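You operate a simulated robot arm through the tools that you are given. There is no shell and no other tool.

You run a simulated robot arm. Do the job below in one go: nothing can be reset, and whatever is moved stays where it is left.

JOB
Seal the orange cup and serve it on the pick-up mat.
Fine: one press of the sealer lever, held down one to three seconds; the slide ends pushed in; the sealer may stay on for the next cup. Set down upright: what you pick out.

Only the result counts: the job must be done as asked and must still hold three seconds after the hand-in. Knocking over, shifting, dropping, spilling or breaking anything else fails it. A push-on lid holds only when it is set on centred and level and pressed home; a screw cap is set on level and turned clockwise until tight.

ROBOT AND FRAMES
A 7-joint arm with a two-finger parallel gripper, fixed in place. Base frame: the origin is on the floor under the middle of its stand, x ahead of it, y to its left, z up; the work surface is at about z = 80. Lengths are in cm, angles in rad, forces in N, time in s.
It reaches about 147.9 cm from its shoulder. Its first joint turns from -2.897 to 2.897 rad. Payload 4.4 kg.
The TCP is the grasp point between the finger pads, 2.3 cm short of the fingertips. In the tool frame z runs along the fingers and y along their closing line. The gripper opens to 9.4 cm. The fingers are 3.8 cm wide and 1 cm thick; the gripper's body (5.4 by 9.6 cm) begins 3.9 cm behind the TCP.
Orientation is that of the tool frame in the base frame, as a unit quaternion [w, x, y, z]. With the fingers straight down and closing along the base's y, the tool's x points along the base's -x, its y along +y and its z along -z.

CONTROLS
- The arm moves only by the tool arm_command. Its argument "rows" is a list of rows, each an object of numbers (a shift or turn left out is 0, a gripper value left out holds the last): "tx", "ty", "tz": the shift along the base's x, y, z in cm; "rx", "ry", "rz": the turn, a rotation vector about the base's x, y, z in rad; "gripper": the gripper command, from -1 (shut) to 1 (fully open), values between in proportion. In form: [{"tx": .., "ty": .., "tz": .., "rx": .., "ry": .., "rz": .., "gripper": ..}, ...]. A call has 1 to 20 rows; each row shifts and turns the commanded pose from where the row before left it. A row lasts 0.2 s, in which the tool goes at most 5 cm and 0.15 rad; a call with a longer step from one row to the next is refused whole, and so is a gripper value outside its range. Where a pose cannot be reached the arm comes as near as it can. A force on the tool above 70 N (or 10 N above the force at the start of the call, whichever is more), or a blocked arm, ends the call early, and 0.2 s more pass. Each finger travels about 7.2 cm/s and halts on what it meets, pressing with about 24 N; the grip force reading is that of the motor and also rises with nothing between the fingers. The clock runs only during rows and for 0.2 s after the last one: add rows that do not move to give the fingers time. The reply holds the time, the measured pose of the TCP, the force on the tool along the base axes, the opening and the grip force, in the units named above and with some noise, with the torque about the TCP (base axes, N m) and any sound that the robot's microphone picked up.
- Cameras (640 x 400 px; columns grow to the right, rows downward): "scene" is fixed at [21.84, -64.32, 154.55]; the picture's right is [0.71, -0.70, 0.00], its down [-0.28, -0.28, -0.92] and it looks along [0.65, 0.65, -0.39] (base axes); focal length 343 px, centre (320, 200). "wrist" rides on the gripper at [8.6, 1.6, -7.4] in the tool frame; the picture's right is [-0.18, 0.98, 0.00], its down [-0.58, -0.11, -0.81] and it looks along [-0.79, -0.15, 0.59] (tool axes); focal length 243 px, centre (320, 200). There is no depth. A picture from a camera that has moved, and an enlarged one, comes with that camera's place and axes in the base frame and with its lens. The place of the scene camera against the robot may be out by one fixed shift of up to 1.2 cm in any direction.
- get_image(camera): a new picture of that camera. No time passes.
- close_up(camera, box): a new picture of the part [left, top, right, bottom] of that camera's present view, enlarged. No time passes.
- job_done(): hands the job in; it is judged then, once.

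Places have to be worked out from the pictures, the camera data and where the tool is seen. Open the gripper and draw the arm clear of the work before you hand the job in, unless the task says otherwise.

The tools are called after "Call:" as a command line: name --argument value ..., lists and objects as JSON in quotes. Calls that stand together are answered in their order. arm_command: Moves the arm, as the interface text tells. Its arguments: {"type":"object","properties":{"rows":{"type":"array"}},"required":["rows"]} The other tools are called the same way: get_image (camera) takes a picture; close_up (camera, box) takes an enlarged picture of a part of a camera's view; job_done () hands the job in.

At the start:

```text
time_s: 0.0
ee_pos: [76.69, 6.15, 144.91]
tcp_rot: [0.0, 0.001, 1.0, 0.0]
ft_force: [-0.7, 0.5, 0.5]
moment: [-0.03, -0.02, -0.02]
gripper_width: 9.4
grasp_force: 0.1
```

scene: 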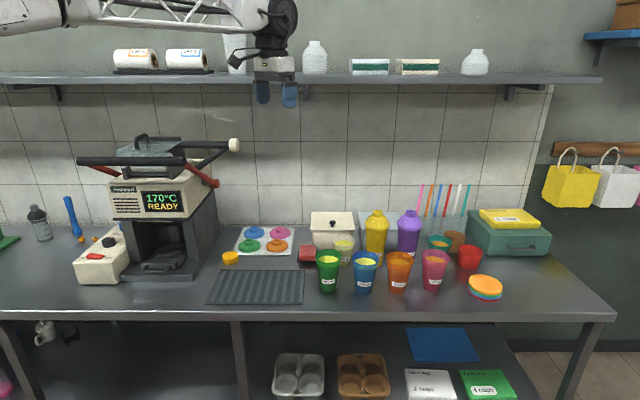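
wrist: 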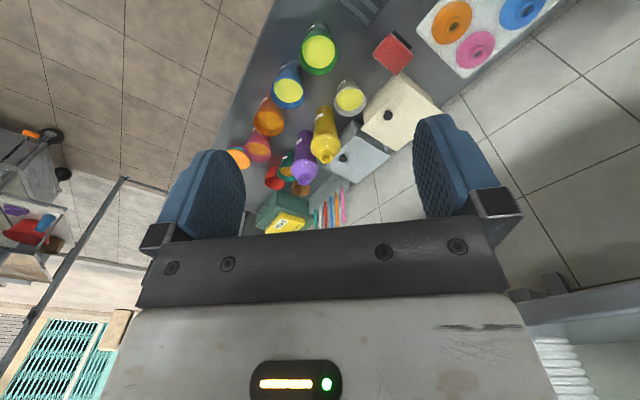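

I start by looking at the scene closely, to find the sealer, the cups and the mat.

Call:
close_up --camera "scene" --box '[60, 120, 260, 300]'

Call:
close_up --camera "scene" --box '[290, 190, 530, 320]'

Call:
close_up --camera "scene" --box '[190, 210, 350, 310]'

Call:
get_image --camera "scene"

```text
2.22 times, centred on (160, 210) of scene
camera zoom: at [21.84, -64.32, 154.55], right [0.71, -0.7, 0.0], down [-0.28, -0.28, -0.92], along [0.65, 0.65, -0.39], focal length 763 px, centre (676, 178)
```

zoom: 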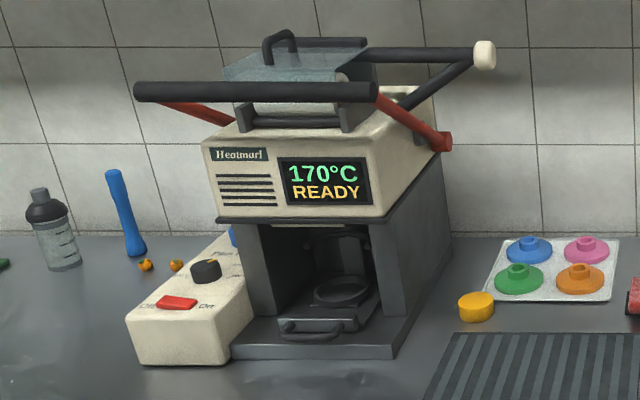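

```text
2.67 times, centred on (410, 255) of scene
camera zoom: at [21.84, -64.32, 154.55], right [0.71, -0.7, 0.0], down [-0.28, -0.28, -0.92], along [0.65, 0.65, -0.39], focal length 916 px, centre (80, 53)
```

zoom: 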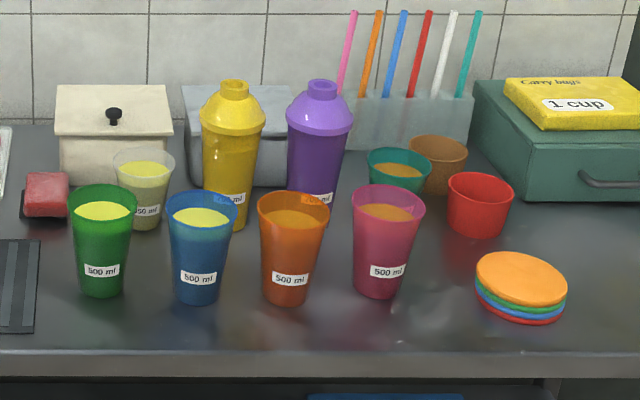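

```text
4.00 times, centred on (270, 260) of scene
camera zoom: at [21.84, -64.32, 154.55], right [0.71, -0.7, 0.0], down [-0.28, -0.28, -0.92], along [0.65, 0.65, -0.39], focal length 1373 px, centre (520, -40)
```

zoom: 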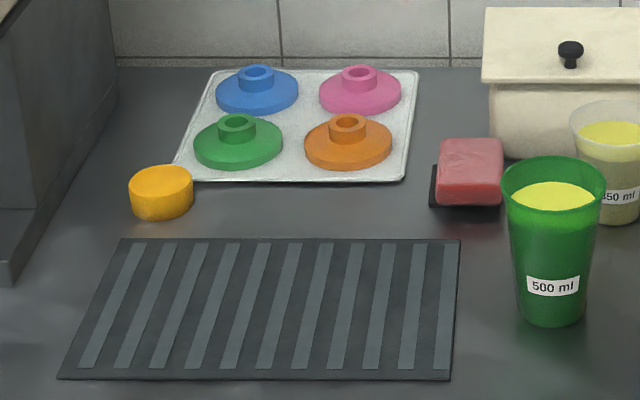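

```text
taken
```

scene: 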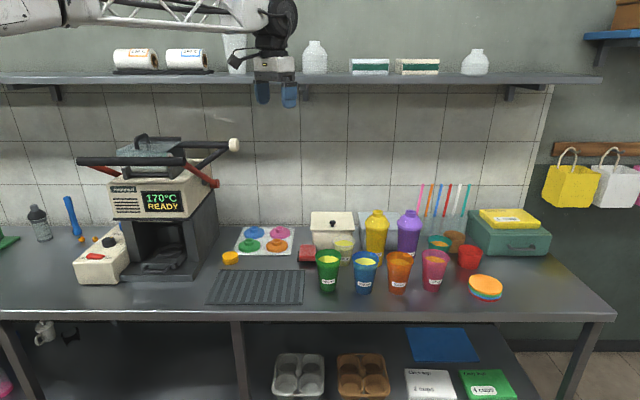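

I zoom further in on the sealer's lever and slide, the switch box, the mat and the orange cup.

Call:
close_up --camera "scene" --box '[100, 200, 220, 290]'

Call:
close_up --camera "scene" --box '[70, 120, 250, 220]'

Call:
close_up --camera "scene" --box '[0, 190, 140, 290]'

Call:
close_up --camera "scene" --box '[370, 230, 470, 310]'

Call:
close_up --camera "scene" --box '[250, 300, 530, 400]'

Call:
close_up --camera "scene" --box '[90, 30, 250, 110]'

```text
4.44 times, centred on (160, 245) of scene
camera zoom: at [21.84, -64.32, 154.55], right [0.71, -0.7, 0.0], down [-0.28, -0.28, -0.92], along [0.65, 0.65, -0.39], focal length 1526 px, centre (1031, 0)
```

zoom: 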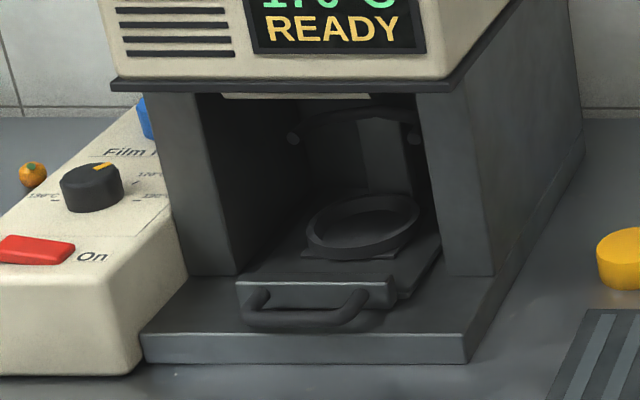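

```text
3.56 times, centred on (160, 170) of scene
camera zoom: at [21.84, -64.32, 154.55], right [0.71, -0.7, 0.0], down [-0.28, -0.28, -0.92], along [0.65, 0.65, -0.39], focal length 1221 px, centre (889, 307)
```

zoom: 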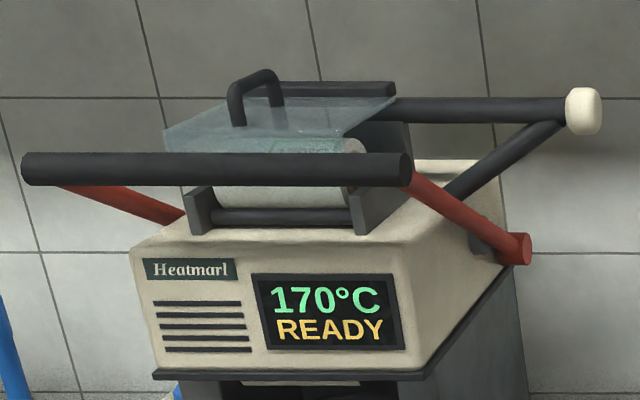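

```text
4.00 times, centred on (70, 240) of scene
camera zoom: at [21.84, -64.32, 154.55], right [0.71, -0.7, 0.0], down [-0.28, -0.28, -0.92], along [0.65, 0.65, -0.39], focal length 1373 px, centre (1320, 40)
```

zoom: 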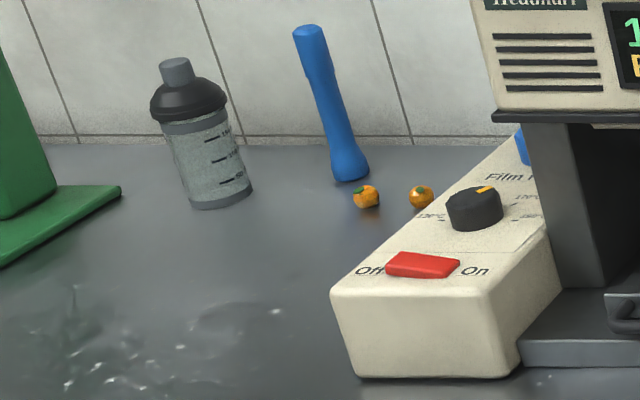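

```text
5.00 times, centred on (420, 270) of scene
camera zoom: at [21.84, -64.32, 154.55], right [0.71, -0.7, 0.0], down [-0.28, -0.28, -0.92], along [0.65, 0.65, -0.39], focal length 1716 px, centre (-180, -150)
```

zoom: 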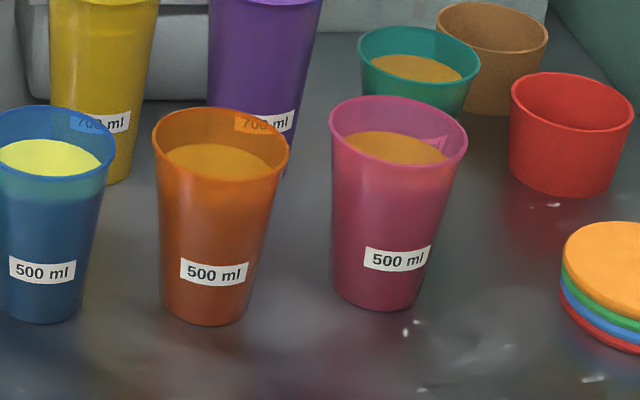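

```text
2.29 times, centred on (390, 350) of scene
camera zoom: at [21.84, -64.32, 154.55], right [0.71, -0.7, 0.0], down [-0.28, -0.28, -0.92], along [0.65, 0.65, -0.39], focal length 785 px, centre (160, -143)
```

zoom: 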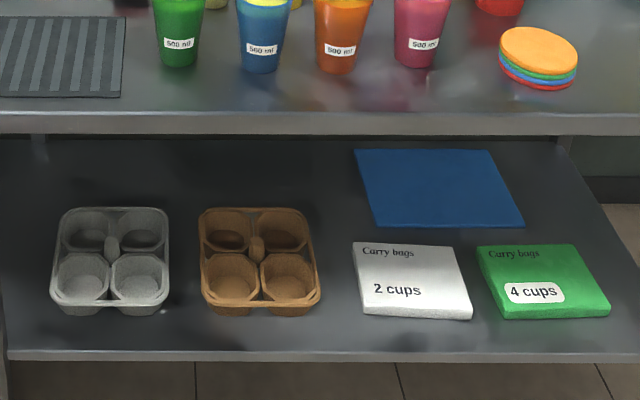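

```text
4.00 times, centred on (170, 70) of scene
camera zoom: at [21.84, -64.32, 154.55], right [0.71, -0.7, 0.0], down [-0.28, -0.28, -0.92], along [0.65, 0.65, -0.39], focal length 1373 px, centre (920, 720)
```

zoom: 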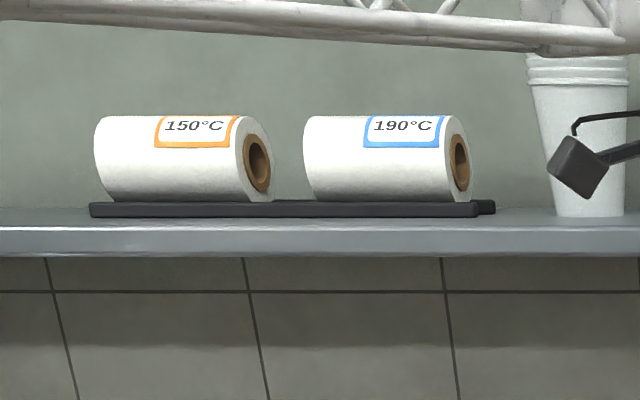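

The film rolls carry seal temperatures, so I check the roll inside the machine and the dial.

Call:
close_up --camera "scene" --box '[130, 145, 190, 185]'

Call:
close_up --camera "scene" --box '[90, 222, 140, 262]'

Call:
close_up --camera "scene" --box '[135, 215, 215, 285]'

Call:
close_up --camera "wrist" --box '[200, 0, 600, 250]'

```text
10.00 times, centred on (160, 165) of scene
camera zoom: at [21.84, -64.32, 154.55], right [0.71, -0.7, 0.0], down [-0.28, -0.28, -0.92], along [0.65, 0.65, -0.39], focal length 3433 px, centre (1920, 550)
```

zoom: 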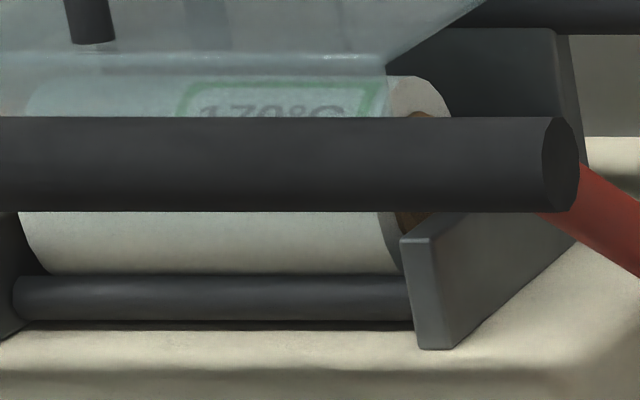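

```text
10.00 times, centred on (115, 242) of scene
camera zoom: at [21.84, -64.32, 154.55], right [0.71, -0.7, 0.0], down [-0.28, -0.28, -0.92], along [0.65, 0.65, -0.39], focal length 3433 px, centre (2370, -220)
```

zoom: 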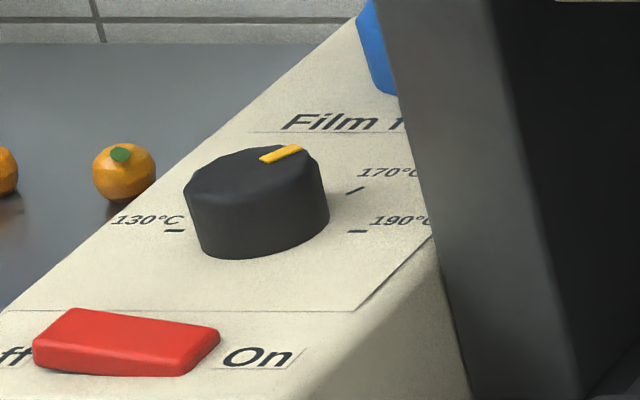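

```text
5.71 times, centred on (175, 250) of scene
camera zoom: at [21.84, -64.32, 154.55], right [0.71, -0.7, 0.0], down [-0.28, -0.28, -0.92], along [0.65, 0.65, -0.39], focal length 1962 px, centre (1149, -86)
```

zoom: 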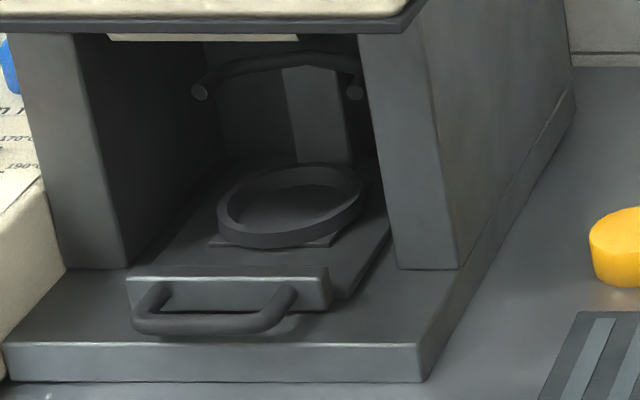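

```text
1.60 times, centred on (400, 125) of wrist
camera zoom: at [67.96, 7.61, 152.37], right [0.18, 0.98, 0.0], down [0.58, -0.11, 0.81], along [0.79, -0.15, -0.59], focal length 388 px, centre (192, 320)
```

zoom: 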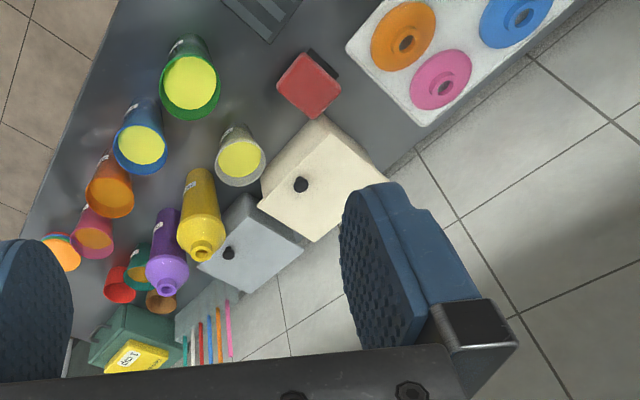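

The roll loaded in the sealer reads 170°C (green label), the display says 170°C READY and the dial points towards 170. The slide with its ring looks pushed in. I work out that the bench runs along the scene camera's right axis, with the sealer almost straight ahead of the robot at about 45° left. I now bring the wrist camera round to look at the sealer, staying high and clear.

Call:
arm_command --rows '[{"tx": -3.0, "ty": 1.2, "tz": 0.5, "rz": 0.0785}, {"tx": -3.0, "ty": 1.2, "tz": 0.5, "rz": 0.0785}, {"tx": -3.0, "ty": 1.2, "tz": 0.5, "rz": 0.0785}, {"tx": -3.0, "ty": 1.2, "tz": 0.5, "rz": 0.0785}, {"tx": -3.0, "ty": 1.2, "tz": 0.5, "rz": 0.0785}, {"tx": -3.0, "ty": 1.2, "tz": 0.5, "rz": 0.0785}, {"tx": -3.0, "ty": 1.2, "tz": 0.5, "rz": 0.0785}, {"tx": -3.0, "ty": 1.2, "tz": 0.5, "rz": 0.0785}, {"tx": -3.0, "ty": 1.2, "tz": 0.5, "rz": 0.0785}, {"tx": -3.0, "ty": 1.2, "tz": 0.5, "rz": 0.0785}]'

Call:
get_image --camera "wrist"

Call:
get_image --camera "scene"

```text
time_s: 2.2
ee_pos: [46.59, 18.09, 149.98]
tcp_rot: [0.0, -0.383, 0.924, 0.0]
ft_force: [0.3, 0.3, -0.6]
moment: [0.01, 0.02, -0.02]
gripper_width: 9.42
grasp_force: 0.0
```

```text
taken
camera wrist: at [39.24, 13.06, 157.49], right [-0.57, 0.82, 0.0], down [0.49, 0.34, 0.81], along [0.66, 0.46, -0.59], focal length 243 px, centre (320, 200)
```

wrist: 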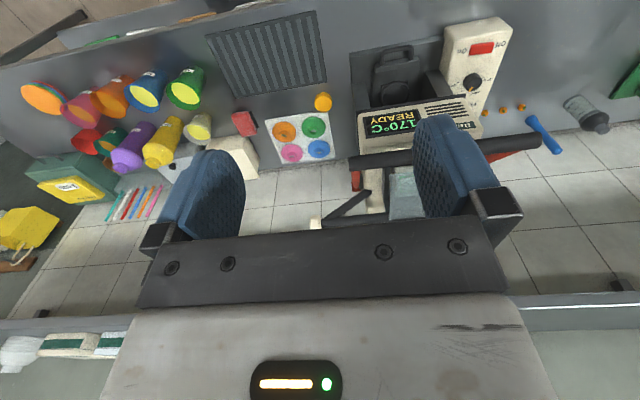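

```text
taken
```

scene: 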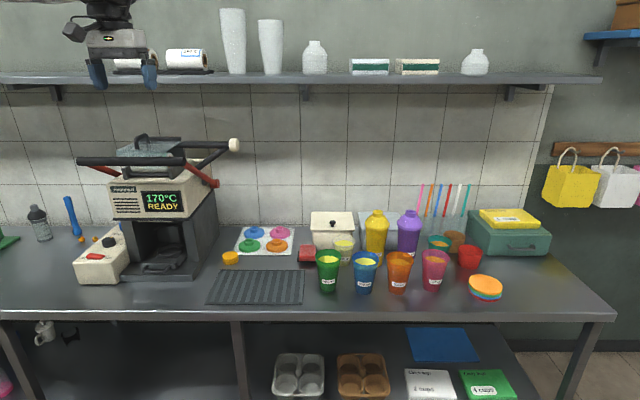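

The wrist picture is upside down but clear. I move closer above the sealer to look at the top, the lever and the film label.

Call:
arm_command --rows '[{"tx": 0.1, "ty": 4.1, "tz": 2, "rz": 0.036}, {"tx": 0.1, "ty": 4.1, "tz": 2, "rz": 0.036}, {"tx": 0.1, "ty": 4.1, "tz": 2, "rz": 0.036}, {"tx": 0.1, "ty": 4.1, "tz": 2, "rz": 0.036}, {"tx": 0.1, "ty": 4.1, "tz": 2, "rz": 0.036}]'

Call:
get_image --camera "wrist"

Call:
close_up --camera "wrist" --box '[200, 40, 460, 230]'

```text
time_s: 3.4
ee_pos: [47.28, 38.17, 159.99]
tcp_rot: [0.001, -0.464, 0.886, 0.0]
ft_force: [-0.2, 0.0, 0.3]
moment: [0.0, -0.03, -0.02]
gripper_width: 9.39
grasp_force: 0.0
```

```text
taken
camera wrist: at [40.96, 31.86, 167.42], right [-0.7, 0.71, 0.0], down [0.42, 0.42, 0.81], along [0.57, 0.57, -0.59], focal length 243 px, centre (320, 200)
```

wrist: 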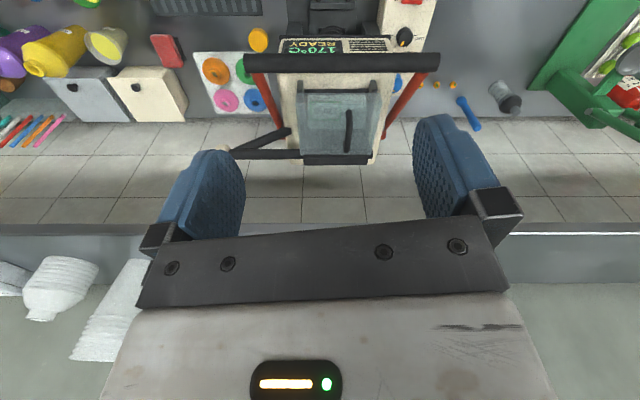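

```text
2.11 times, centred on (330, 135) of wrist
camera zoom: at [40.96, 31.86, 167.42], right [-0.7, 0.71, 0.0], down [0.42, 0.42, 0.81], along [0.57, 0.57, -0.59], focal length 511 px, centre (299, 337)
```

zoom: 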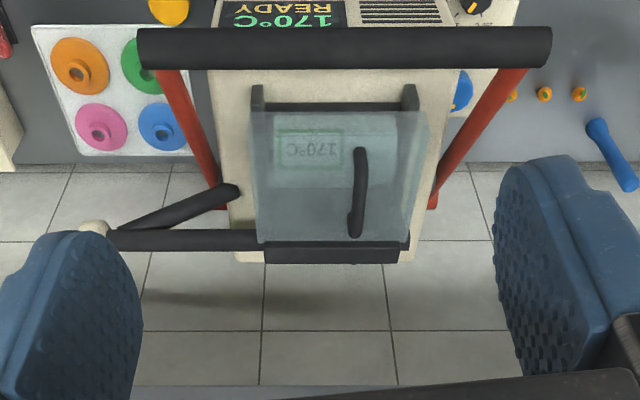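

The loaded film reads 170°C, matching the dial. I look more closely at the front bar with the red arms and at the arm with the white knob, to tell which is the sealer lever.

Call:
close_up --camera "scene" --box '[170, 125, 250, 195]'

Call:
close_up --camera "wrist" --box '[220, 90, 330, 180]'

Call:
close_up --camera "wrist" --box '[260, 0, 460, 110]'

Call:
close_up --camera "wrist" --box '[520, 0, 640, 140]'

```text
5.71 times, centred on (210, 160) of scene
camera zoom: at [21.84, -64.32, 154.55], right [0.71, -0.7, 0.0], down [-0.28, -0.28, -0.92], along [0.65, 0.65, -0.39], focal length 1962 px, centre (949, 429)
```

zoom: 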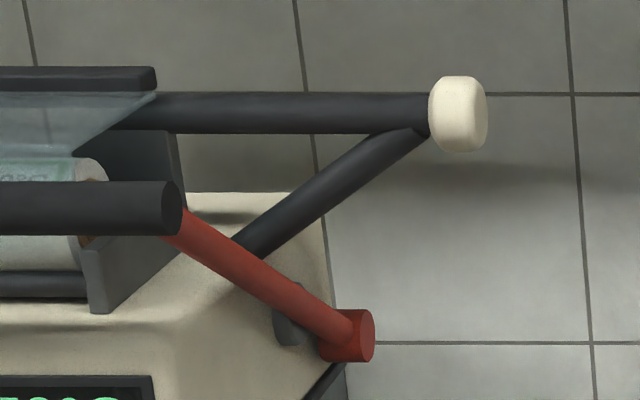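

```text
4.44 times, centred on (275, 135) of wrist
camera zoom: at [40.96, 31.86, 167.42], right [-0.7, 0.71, 0.0], down [0.42, 0.42, 0.81], along [0.57, 0.57, -0.59], focal length 1078 px, centre (520, 489)
```

zoom: 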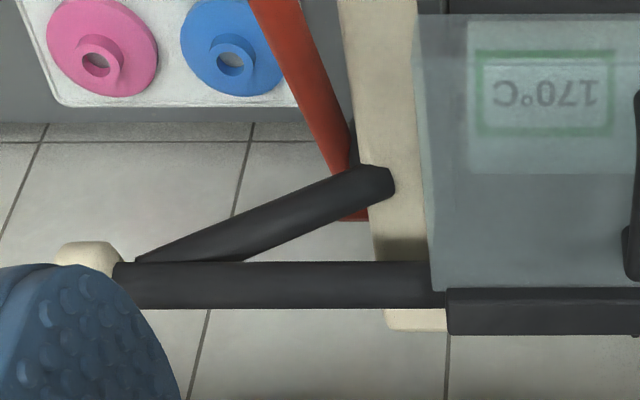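

```text
3.20 times, centred on (360, 55) of wrist
camera zoom: at [40.96, 31.86, 167.42], right [-0.7, 0.71, 0.0], down [0.42, 0.42, 0.81], along [0.57, 0.57, -0.59], focal length 776 px, centre (192, 664)
```

zoom: 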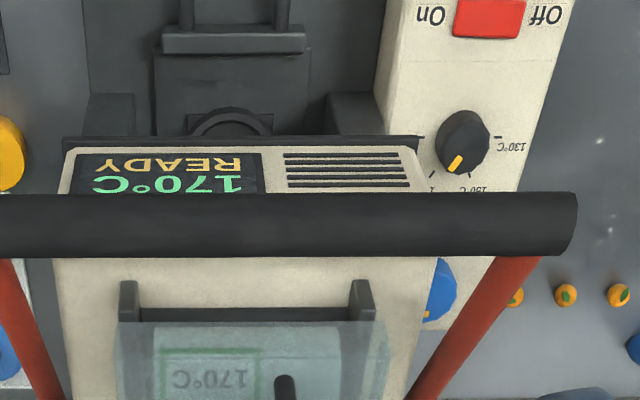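

```text
2.86 times, centred on (580, 70) of wrist
camera zoom: at [40.96, 31.86, 167.42], right [-0.7, 0.71, 0.0], down [0.42, 0.42, 0.81], along [0.57, 0.57, -0.59], focal length 693 px, centre (-423, 571)
```

zoom: 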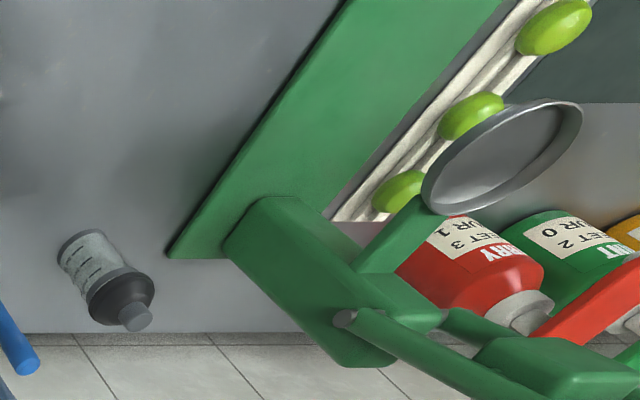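

The pair of red arms carries a black front bar. I want a side view to understand how the bar and the white-knob arm are linked, so I swing the camera to the right side of the sealer.

Call:
arm_command --rows '[{"tx": 2.83, "ty": -1.64, "tz": -1.0, "rz": 0.11}, {"tx": 2.83, "ty": -1.64, "tz": -1.0, "rz": 0.11}, {"tx": 2.83, "ty": -1.64, "tz": -1.0, "rz": 0.11}, {"tx": 2.83, "ty": -1.64, "tz": -1.0, "rz": 0.11}, {"tx": 2.83, "ty": -1.64, "tz": -1.0, "rz": 0.11}, {"tx": 2.83, "ty": -1.64, "tz": -1.0, "rz": 0.11}, {"tx": 2.83, "ty": -1.64, "tz": -1.0, "rz": 0.11}, {"tx": 2.83, "ty": -1.64, "tz": -1.0, "rz": 0.11}, {"tx": 2.83, "ty": -1.64, "tz": -1.0, "rz": 0.11}, {"tx": 2.83, "ty": -1.64, "tz": -1.0, "rz": 0.11}, {"tx": 2.83, "ty": -1.64, "tz": -1.0, "rz": 0.11}, {"tx": 2.83, "ty": -1.64, "tz": -1.0, "rz": 0.11}]'

Call:
get_image --camera "wrist"

Call:
get_image --camera "scene"

```text
time_s: 6.0
ee_pos: [81.15, 18.86, 147.96]
tcp_rot: [0.0, 0.91, -0.415, 0.0]
ft_force: [0.1, -0.5, 0.2]
moment: [0.02, -0.04, 0.0]
gripper_width: 9.41
grasp_force: 0.0
```

```text
taken
camera wrist: at [85.6, 11.25, 155.47], right [-0.86, -0.51, 0.0], down [-0.3, 0.51, 0.81], along [-0.41, 0.7, -0.59], focal length 243 px, centre (320, 200)
```

wrist: 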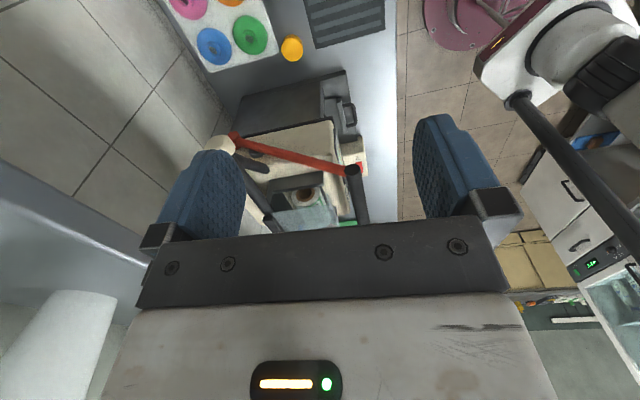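

```text
taken
```

scene: 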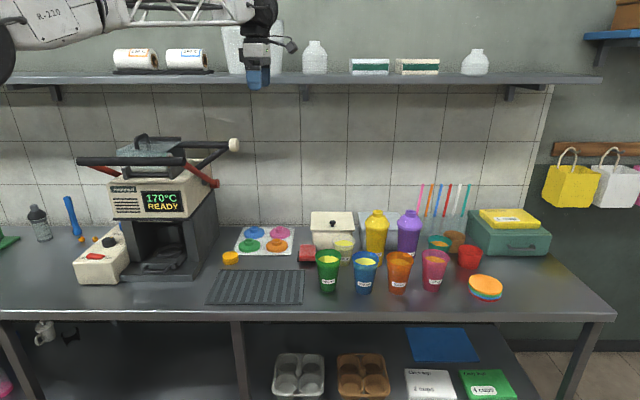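

Call:
close_up --camera "wrist" --box '[180, 60, 420, 230]'

Call:
close_up --camera "wrist" --box '[210, 110, 310, 200]'

```text
2.35 times, centred on (300, 145) of wrist
camera zoom: at [85.6, 11.25, 155.47], right [-0.86, -0.51, 0.0], down [-0.3, 0.51, 0.81], along [-0.41, 0.7, -0.59], focal length 571 px, centre (367, 329)
```

zoom: 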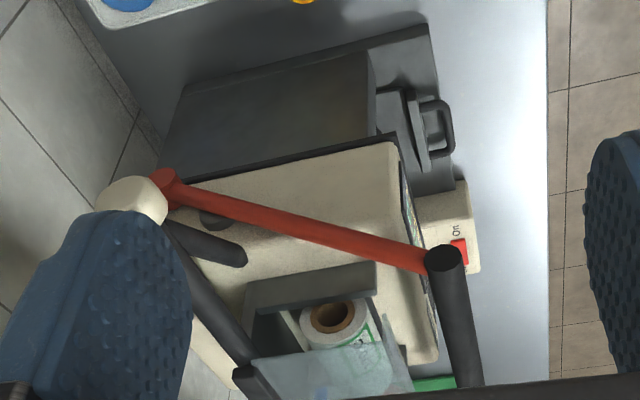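

```text
4.44 times, centred on (260, 155) of wrist
camera zoom: at [85.6, 11.25, 155.47], right [-0.86, -0.51, 0.0], down [-0.3, 0.51, 0.81], along [-0.41, 0.7, -0.59], focal length 1078 px, centre (587, 400)
```

zoom: 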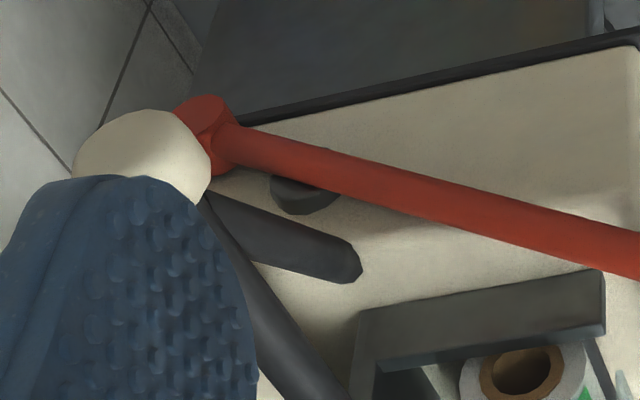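

The geometry works out this way: the red U-arm pivots at the rear sides (about z 107) and its black front bar sits about 71 cm ahead at z≈124.6, so that is the press lever. The white-knob rod is only a fixed bracket at the back. Next I look at the slide from the front with the camera lower.

Call:
arm_command --rows '[{"tx": -3.36, "ty": 0.87, "tz": -1.0, "rz": -0.094}, {"tx": -3.36, "ty": 0.87, "tz": -1.5, "rz": -0.094}, {"tx": -3.36, "ty": 0.87, "tz": -2.36, "rz": -0.094}, {"tx": -3.36, "ty": 0.87, "tz": -2.36, "rz": -0.094}, {"tx": -3.36, "ty": 0.87, "tz": -2.36, "rz": -0.094}, {"tx": -3.36, "ty": 0.87, "tz": -2.36, "rz": -0.094}, {"tx": -3.36, "ty": 0.87, "tz": -2.36, "rz": -0.094}, {"tx": -3.36, "ty": 0.87, "tz": -2.36, "rz": -0.094}, {"tx": -3.36, "ty": 0.87, "tz": -2.36, "rz": -0.094}, {"tx": -3.36, "ty": 0.87, "tz": -2.36, "rz": -0.094}, {"tx": -3.36, "ty": 0.87, "tz": -2.36, "rz": -0.094}, {"tx": -3.36, "ty": 0.87, "tz": -2.36, "rz": -0.094}, {"tx": -3.36, "ty": 0.87, "tz": -2.36, "rz": -0.094}, {"tx": -3.36, "ty": 0.87, "tz": -2.36, "rz": -0.094}]'

Call:
get_image --camera "wrist"

Call:
get_image --camera "scene"

```text
time_s: 9.0
ee_pos: [33.78, 31.19, 117.01]
tcp_rot: [0.001, -0.465, 0.886, 0.0]
ft_force: [0.0, -0.3, 0.3]
moment: [0.0, 0.0, -0.03]
gripper_width: 9.39
grasp_force: 0.1
```

```text
taken
camera wrist: at [27.48, 25.05, 124.49], right [-0.7, 0.71, 0.0], down [0.42, 0.42, 0.81], along [0.57, 0.57, -0.59], focal length 243 px, centre (320, 200)
```

wrist: 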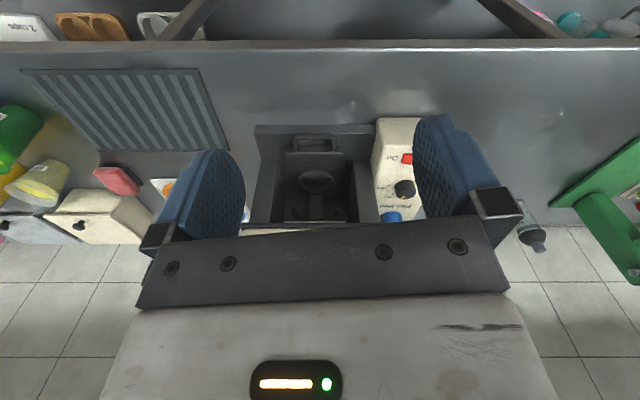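

```text
taken
```

scene: 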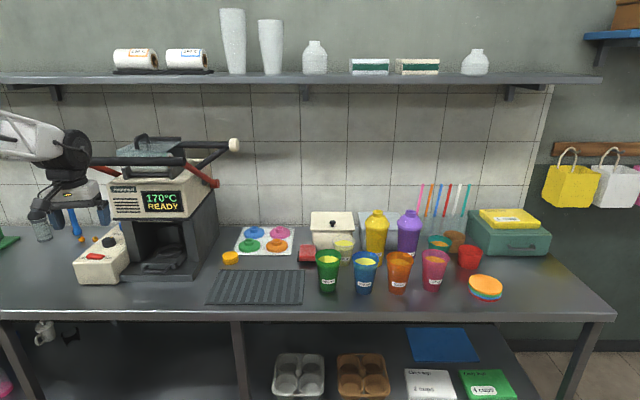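

Call:
close_up --camera "wrist" --box '[235, 110, 395, 235]'

Call:
close_up --camera "scene" --box '[0, 100, 120, 250]'

```text
3.20 times, centred on (315, 172) of wrist
camera zoom: at [27.48, 25.05, 124.49], right [-0.7, 0.71, 0.0], down [0.42, 0.42, 0.81], along [0.57, 0.57, -0.59], focal length 776 px, centre (336, 288)
```

zoom: 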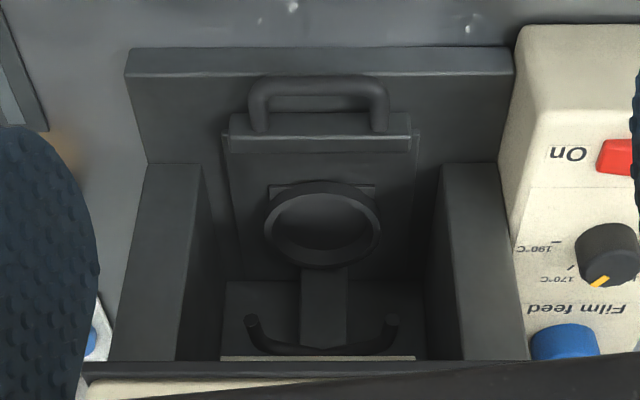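

```text
2.67 times, centred on (60, 175) of scene
camera zoom: at [21.84, -64.32, 154.55], right [0.71, -0.7, 0.0], down [-0.28, -0.28, -0.92], along [0.65, 0.65, -0.39], focal length 916 px, centre (1013, 267)
```

zoom: 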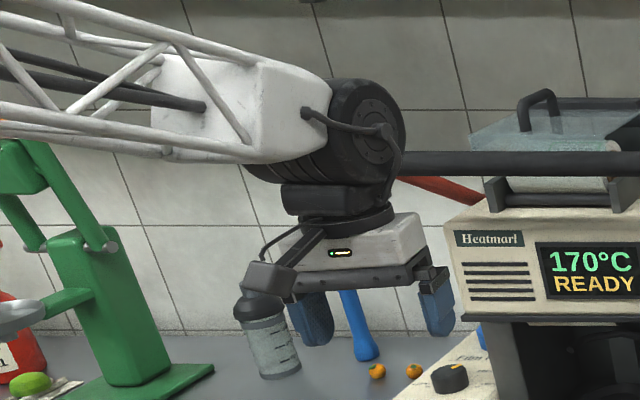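

The slide is pushed in, and there is also a "Film feed" button on the control box. Before touching anything I want to see whether the film under the sealing head is fresh, so I pitch the hand forward in front of the sealer to look up under the head.

Call:
arm_command --rows '[{"tx": 0.9, "ty": 0.9, "tz": -1.6, "rx": 0.0888, "ry": -0.088}, {"tx": 0.9, "ty": 0.9, "tz": -1.6, "rx": 0.0888, "ry": -0.088}, {"tx": 0.9, "ty": 0.9, "tz": -1.6, "rx": 0.0888, "ry": -0.088}, {"tx": 0.9, "ty": 0.9, "tz": -1.6, "rx": 0.0888, "ry": -0.088}, {"tx": 0.9, "ty": 0.9, "tz": -1.6, "rx": 0.0888, "ry": -0.088}, {"tx": 0.9, "ty": 0.9, "tz": -1.6, "rx": 0.0888, "ry": -0.088}, {"tx": 0.9, "ty": 0.9, "tz": -1.6, "rx": 0.0888, "ry": -0.088}, {"tx": 0.9, "ty": 0.9, "tz": -1.6, "rx": 0.0888, "ry": -0.088}, {"tx": 0.9, "ty": 0.9, "tz": -1.6, "rx": 0.0888, "ry": -0.088}, {"tx": 0.9, "ty": 0.9, "tz": -1.6, "rx": 0.0888, "ry": -0.088}]'

Call:
get_image --camera "wrist"

Call:
get_image --camera "scene"

```text
time_s: 11.4
ee_pos: [43.44, 39.68, 89.98]
tcp_rot: [0.434, -0.409, 0.792, 0.127]
ft_force: [-0.3, -0.2, 0.2]
moment: [-0.03, 0.04, 0.03]
gripper_width: 9.44
grasp_force: 0.1
out of reach, approached as far as the arm can: row 10
stopped in row 10: the arm was blocked; the commanded pose is now the measured one
```

```text
taken
camera wrist: at [35.32, 31.88, 87.21], right [-0.69, 0.72, -0.01], down [-0.22, -0.21, 0.95], along [0.69, 0.66, 0.3], focal length 243 px, centre (320, 200)
```

wrist: 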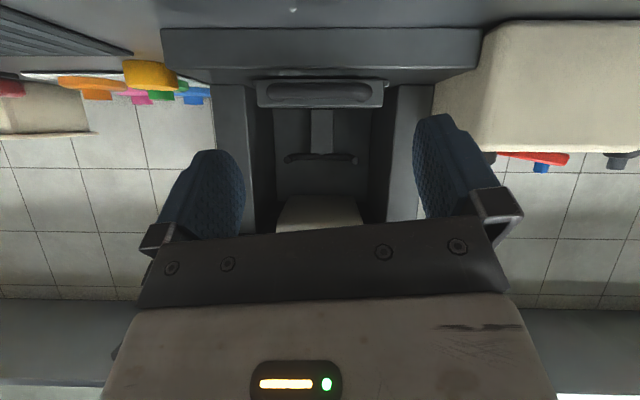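

```text
taken
```

scene: 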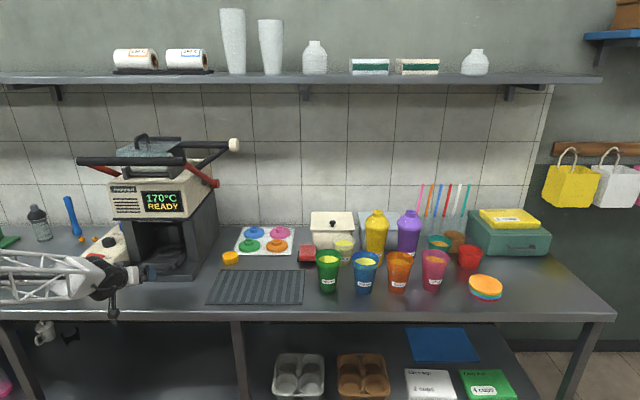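

The arm stopped short at its reach limit here, but the picture shows the film under the head. I zoom in on it.

Call:
close_up --camera "wrist" --box '[240, 70, 400, 240]'

Call:
close_up --camera "scene" --box '[0, 220, 240, 340]'

```text
2.35 times, centred on (320, 155) of wrist
camera zoom: at [35.32, 31.88, 87.21], right [-0.69, 0.72, -0.01], down [-0.22, -0.21, 0.95], along [0.69, 0.66, 0.3], focal length 571 px, centre (320, 306)
```

zoom: 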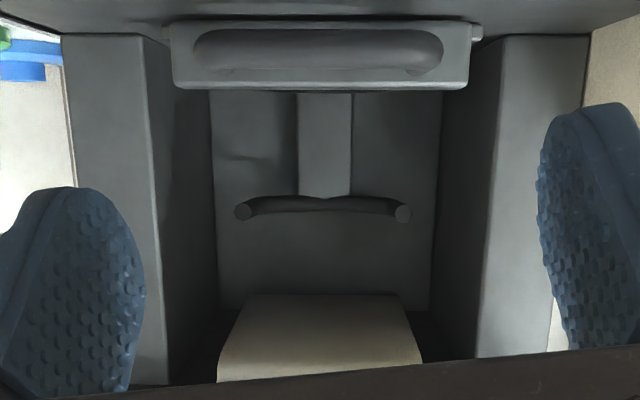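

```text
2.67 times, centred on (120, 280) of scene
camera zoom: at [21.84, -64.32, 154.55], right [0.71, -0.7, 0.0], down [-0.28, -0.28, -0.92], along [0.65, 0.65, -0.39], focal length 916 px, centre (853, -13)
```

zoom: 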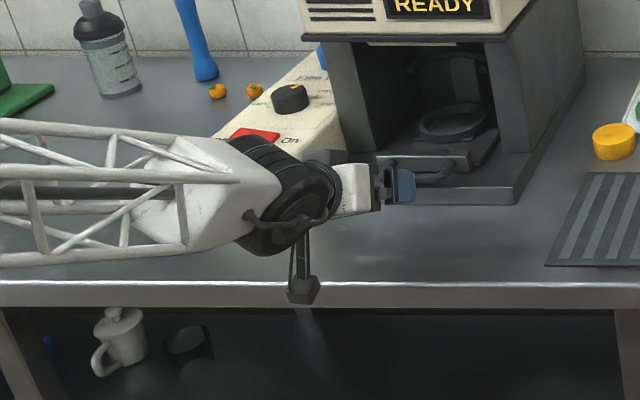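

The film strip under the head is whole and blank, and the machine says READY. A horizontal hand pointing straight at the sealer isn't reachable from here, so I back out the way I came and then rise.

Call:
arm_command --rows '[{"tx": -0.9, "ty": -0.9, "tz": 2.5, "rx": -0.0888, "ry": 0.088}, {"tx": -0.9, "ty": -0.9, "tz": 2.5, "rx": -0.0888, "ry": 0.088}, {"tx": -0.9, "ty": -0.9, "tz": 2.5, "rx": -0.0888, "ry": 0.088}, {"tx": -0.9, "ty": -0.9, "tz": 2.5, "rx": -0.0888, "ry": 0.088}, {"tx": -0.9, "ty": -0.9, "tz": 3.0, "rx": -0.0888, "ry": 0.088}, {"tx": -0.9, "ty": -0.9, "tz": 3.0, "rx": -0.0888, "ry": 0.088}, {"tx": -0.9, "ty": -0.9, "tz": 3.0, "rx": -0.0888, "ry": 0.088}, {"tx": -0.9, "ty": -0.9, "tz": 3.0, "rx": -0.03, "ry": 0.03}]'

Call:
get_image --camera "scene"

```text
time_s: 13.2
ee_pos: [36.13, 32.48, 111.82]
tcp_rot: [0.014, -0.463, 0.886, -0.009]
ft_force: [-1.1, 0.2, -0.9]
moment: [0.0, 0.01, -0.01]
gripper_width: 9.41
grasp_force: 0.0
out of reach, approached as far as the arm can: row 3
```

```text
taken
```

scene: 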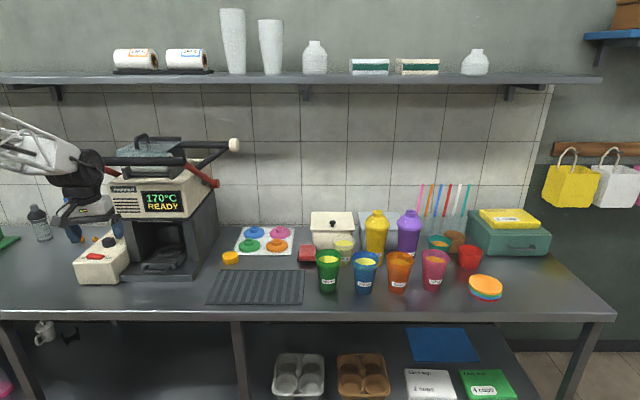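

I move over the mat area at safe height while rolling the hand the other way round, to test whether the camera-up grasp orientation can be reached.

Call:
arm_command --rows '[{"tx": 1.97, "ty": -1.0, "tz": 0.6, "rz": -0.147}, {"tx": 1.97, "ty": -1.0, "tz": 0.6, "rz": -0.147}, {"tx": 1.97, "ty": -1.0, "tz": 0.6, "rz": -0.147}, {"tx": 1.97, "ty": -1.0, "tz": 0.6, "rz": -0.147}, {"tx": 1.97, "ty": -1.0, "tz": 0.6, "rz": -0.147}, {"tx": 1.97, "ty": -1.0, "tz": 0.6, "rz": -0.147}, {"tx": 1.97, "ty": -1.0, "tz": 0.6, "rz": -0.147}, {"tx": 1.97, "ty": -1.0, "tz": 0.6, "rz": -0.147}, {"tx": 1.97, "ty": -1.0, "tz": 0.6, "rz": -0.147}, {"tx": 1.97, "ty": -1.0, "tz": 0.6, "rz": -0.147}, {"tx": 1.97, "ty": -1.0, "tz": 0.6, "rz": -0.147}, {"tx": 1.97, "ty": -1.0, "tz": 0.6, "rz": -0.147}, {"tx": 1.97, "ty": -1.0, "tz": 0.6, "rz": -0.147}, {"tx": 1.97, "ty": -1.0, "tz": 0.6, "rz": -0.147}, {"tx": 1.97, "ty": -1.0, "tz": 0.6, "rz": -0.147}, {"tx": 1.97, "ty": -1.0, "tz": 0.6, "rz": -0.147}, {"tx": 1.97, "ty": -1.0, "tz": 0.6, "rz": -0.147}, {"tx": 1.97, "ty": -1.0, "tz": 0.6, "rz": -0.147}, {"tx": 1.97, "ty": -1.0, "tz": 0.6, "rz": -0.147}, {"tx": 1.97, "ty": -1.0, "tz": 0.6, "rz": -0.147}]'

Call:
get_image --camera "scene"

Call:
get_image --camera "wrist"

```text
time_s: 17.4
ee_pos: [75.78, 12.45, 123.96]
tcp_rot: [-0.007, 0.835, 0.55, -0.016]
ft_force: [0.3, -0.2, 0.1]
moment: [-0.04, -0.02, 0.01]
gripper_width: 9.4
grasp_force: 0.2
```

```text
taken
```

scene: 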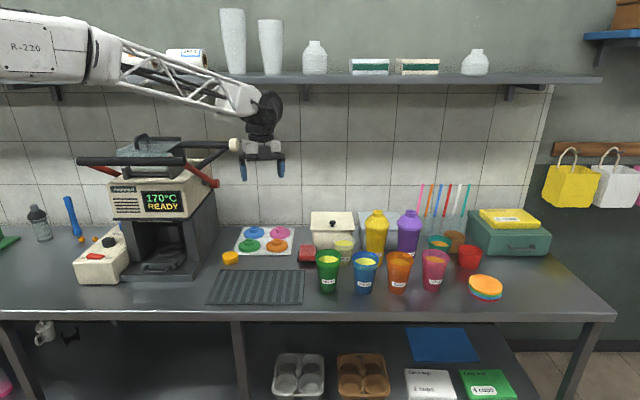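

```text
taken
camera wrist: at [80.84, 19.75, 131.24], right [0.83, -0.56, -0.02], down [-0.3, -0.49, 0.82], along [-0.47, -0.67, -0.57], focal length 243 px, centre (320, 200)
```

wrist: 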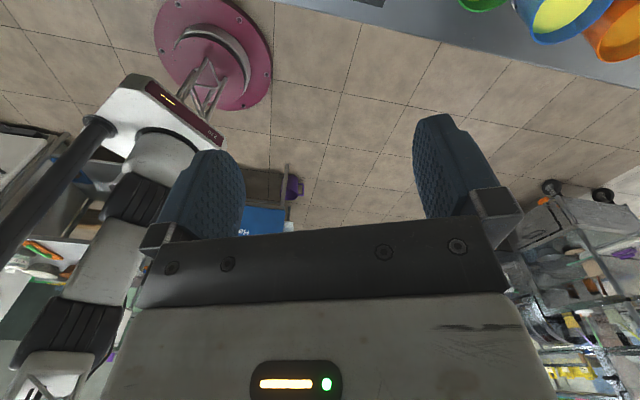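

The roll is reachable. I now pitch the hand forward by about 80° here in free air, with the camera on top.

Call:
arm_command --rows '[{"rx": 0.1287, "ry": -0.0552}, {"rx": 0.1287, "ry": -0.0552}, {"rx": 0.1287, "ry": -0.0552}, {"rx": 0.1287, "ry": -0.0552}, {"rx": 0.1287, "ry": -0.0552}, {"rx": 0.1287, "ry": -0.0552}, {"rx": 0.1287, "ry": -0.0552}, {"rx": 0.1287, "ry": -0.0552}, {"rx": 0.1287, "ry": -0.0552}, {"rx": 0.1287, "ry": -0.0552}]'

Call:
get_image --camera "scene"

Call:
get_image --camera "wrist"

```text
time_s: 19.6
ee_pos: [75.53, 12.56, 123.99]
tcp_rot: [-0.36, 0.637, 0.432, 0.527]
ft_force: [-0.4, -0.3, -0.2]
moment: [0.02, -0.02, 0.02]
gripper_width: 9.4
grasp_force: 0.0
```

```text
taken
```

scene: 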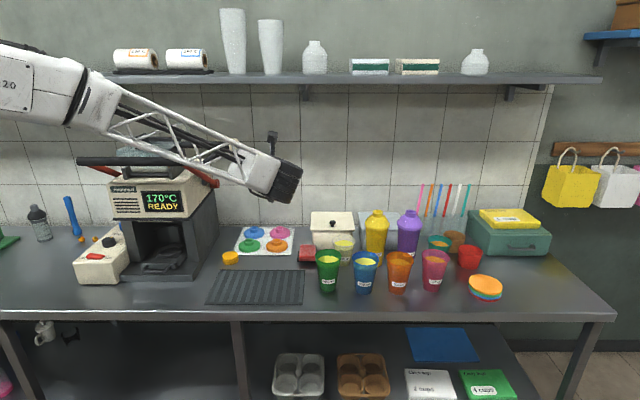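

```text
taken
camera wrist: at [74.99, 6.57, 133.84], right [0.9, -0.39, -0.18], down [-0.43, -0.8, -0.42], along [0.02, 0.46, -0.89], focal length 243 px, centre (320, 200)
```

wrist: 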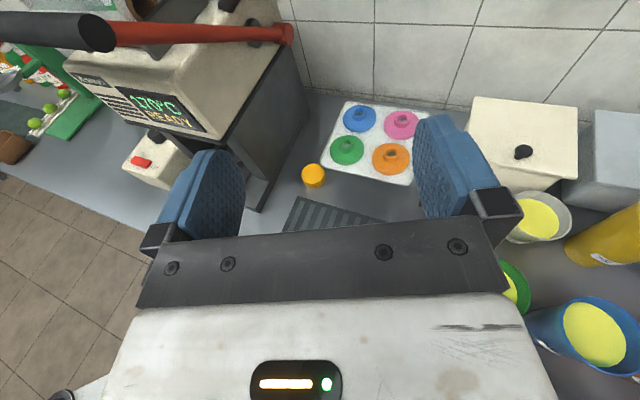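

The horizontal camera-up pose works here. Now I go to the slide handle first: I bring the hand back to pointing down, turn it so the fingers close front-to-back, and move in front of the sealer.

Call:
arm_command --rows '[{"tx": -1.38, "ty": 0.58, "tz": -0.3, "rx": -0.1287, "ry": 0.0552}, {"tx": -1.38, "ty": 0.58, "tz": -0.3, "rx": -0.1287, "ry": 0.0552}, {"tx": -1.38, "ty": 0.58, "tz": -0.3, "rx": -0.1287, "ry": 0.0552}, {"tx": -1.38, "ty": 0.58, "tz": -0.3, "rx": -0.1287, "ry": 0.0552}, {"tx": -1.38, "ty": 0.58, "tz": -0.3, "rx": -0.1287, "ry": 0.0552}, {"tx": -1.38, "ty": 0.58, "tz": -0.3, "rx": -0.1287, "ry": 0.0552}, {"tx": -1.38, "ty": 0.58, "tz": -0.3, "rx": -0.1287, "ry": 0.0552}, {"tx": -1.38, "ty": 0.58, "tz": -0.3, "rx": -0.1287, "ry": 0.0552}, {"tx": -1.38, "ty": 0.58, "tz": -0.3, "rx": -0.1287, "ry": 0.0552}, {"tx": -1.38, "ty": 0.58, "tz": -0.3, "rx": -0.1287, "ry": 0.0552}, {"tx": -1.38, "ty": 0.58, "tz": -0.3, "rz": 0.149}, {"tx": -1.38, "ty": 0.58, "tz": -0.3, "rz": 0.149}, {"tx": -1.38, "ty": 0.58, "tz": -0.3, "rz": 0.149}, {"tx": -1.38, "ty": 0.58, "tz": -0.3, "rz": 0.149}, {"tx": -1.38, "ty": 0.58, "tz": -0.3, "rz": 0.149}, {"tx": -1.38, "ty": 0.58, "tz": -0.3, "rz": 0.149}, {"tx": -1.38, "ty": 0.58, "tz": -0.3, "rz": 0.149}, {"tx": -1.38, "ty": 0.58, "tz": -0.3, "rz": 0.149}]'

Call:
get_image --camera "scene"

Call:
get_image --camera "wrist"

```text
time_s: 23.4
ee_pos: [50.91, 22.95, 118.59]
tcp_rot: [0.004, 0.38, 0.925, -0.016]
ft_force: [-0.4, 0.5, -0.7]
moment: [0.0, 0.0, 0.01]
gripper_width: 9.41
grasp_force: 0.0
```

```text
taken
```

scene: 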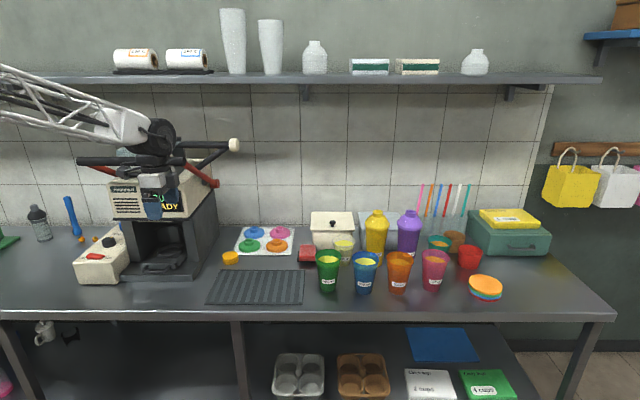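

```text
taken
camera wrist: at [45.86, 30.48, 125.73], right [0.82, 0.57, -0.02], down [0.34, -0.46, 0.82], along [0.46, -0.68, -0.57], focal length 243 px, centre (320, 200)
```

wrist: 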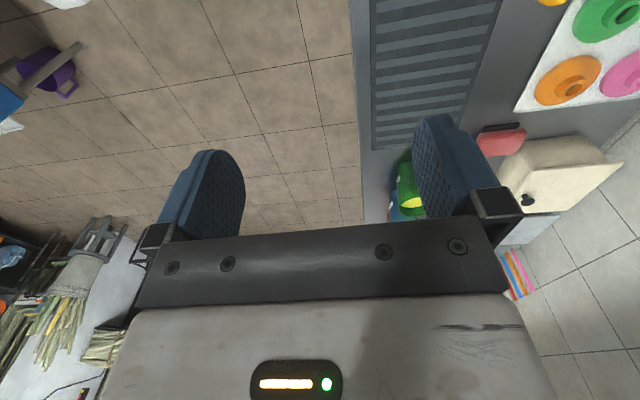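

The hand now closes along the front-back direction. I tilt it about 23° forward, narrow the opening to 3 cm and come to a point above and in front of the slide handle.

Call:
arm_command --rows '[{"tx": -0.8, "ty": 2.2, "tz": -2.0, "rx": 0.04, "ry": -0.036, "gripper": -0.362}, {"tx": -0.8, "ty": 2.2, "tz": -2.0, "rx": 0.04, "ry": -0.036}, {"tx": -0.8, "ty": 2.2, "tz": -2.0, "rx": 0.04, "ry": -0.036}, {"tx": -0.8, "ty": 2.2, "tz": -2.0, "rx": 0.04, "ry": -0.036}, {"tx": -0.8, "ty": 2.2, "tz": -2.0, "rx": 0.04, "ry": -0.036}, {"tx": -0.8, "ty": 2.2, "tz": -2.0, "rx": 0.04, "ry": -0.036}, {"tx": -0.8, "ty": 2.2, "tz": -2.0, "rx": 0.04, "ry": -0.036}, {"tx": -0.8, "ty": 2.2, "tz": -2.0, "rx": 0.04, "ry": -0.036}]'

Call:
get_image --camera "wrist"

Call:
get_image --camera "scene"

```text
time_s: 25.2
ee_pos: [44.3, 40.52, 102.54]
tcp_rot: [0.075, 0.377, 0.904, 0.185]
ft_force: [0.0, 0.6, 0.4]
moment: [-0.01, 0.02, 0.03]
gripper_width: 2.98
grasp_force: 0.1
```

```text
taken
camera wrist: at [37.19, 45.5, 110.1], right [0.77, 0.51, 0.38], down [0.12, -0.71, 0.7], along [0.63, -0.49, -0.61], focal length 243 px, centre (320, 200)
```

wrist: 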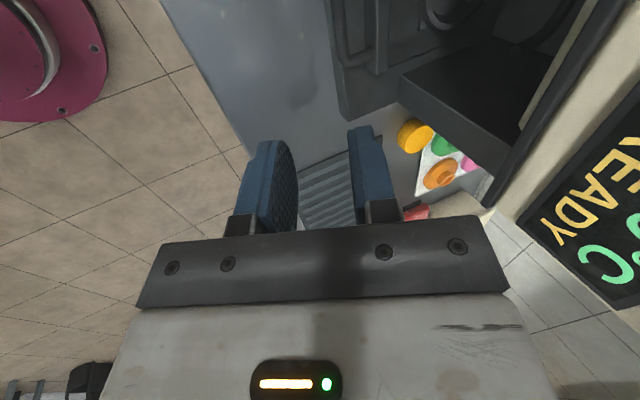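

```text
taken
```

scene: 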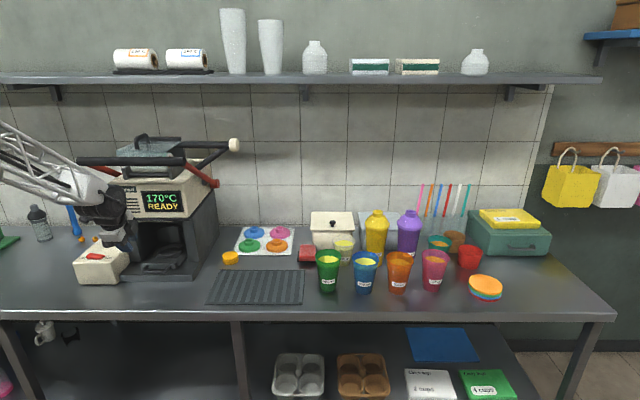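

I zoom on the region where I predict the handle (around column 344, row 17) to verify its position.

Call:
close_up --camera "wrist" --box '[280, 0, 480, 120]'

```text
3.20 times, centred on (380, 60) of wrist
camera zoom: at [37.19, 45.5, 110.1], right [0.77, 0.51, 0.38], down [0.12, -0.71, 0.7], along [0.63, -0.49, -0.61], focal length 776 px, centre (128, 648)
```

zoom: 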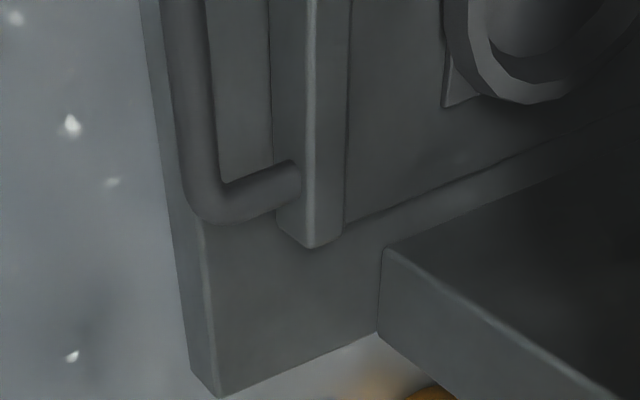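

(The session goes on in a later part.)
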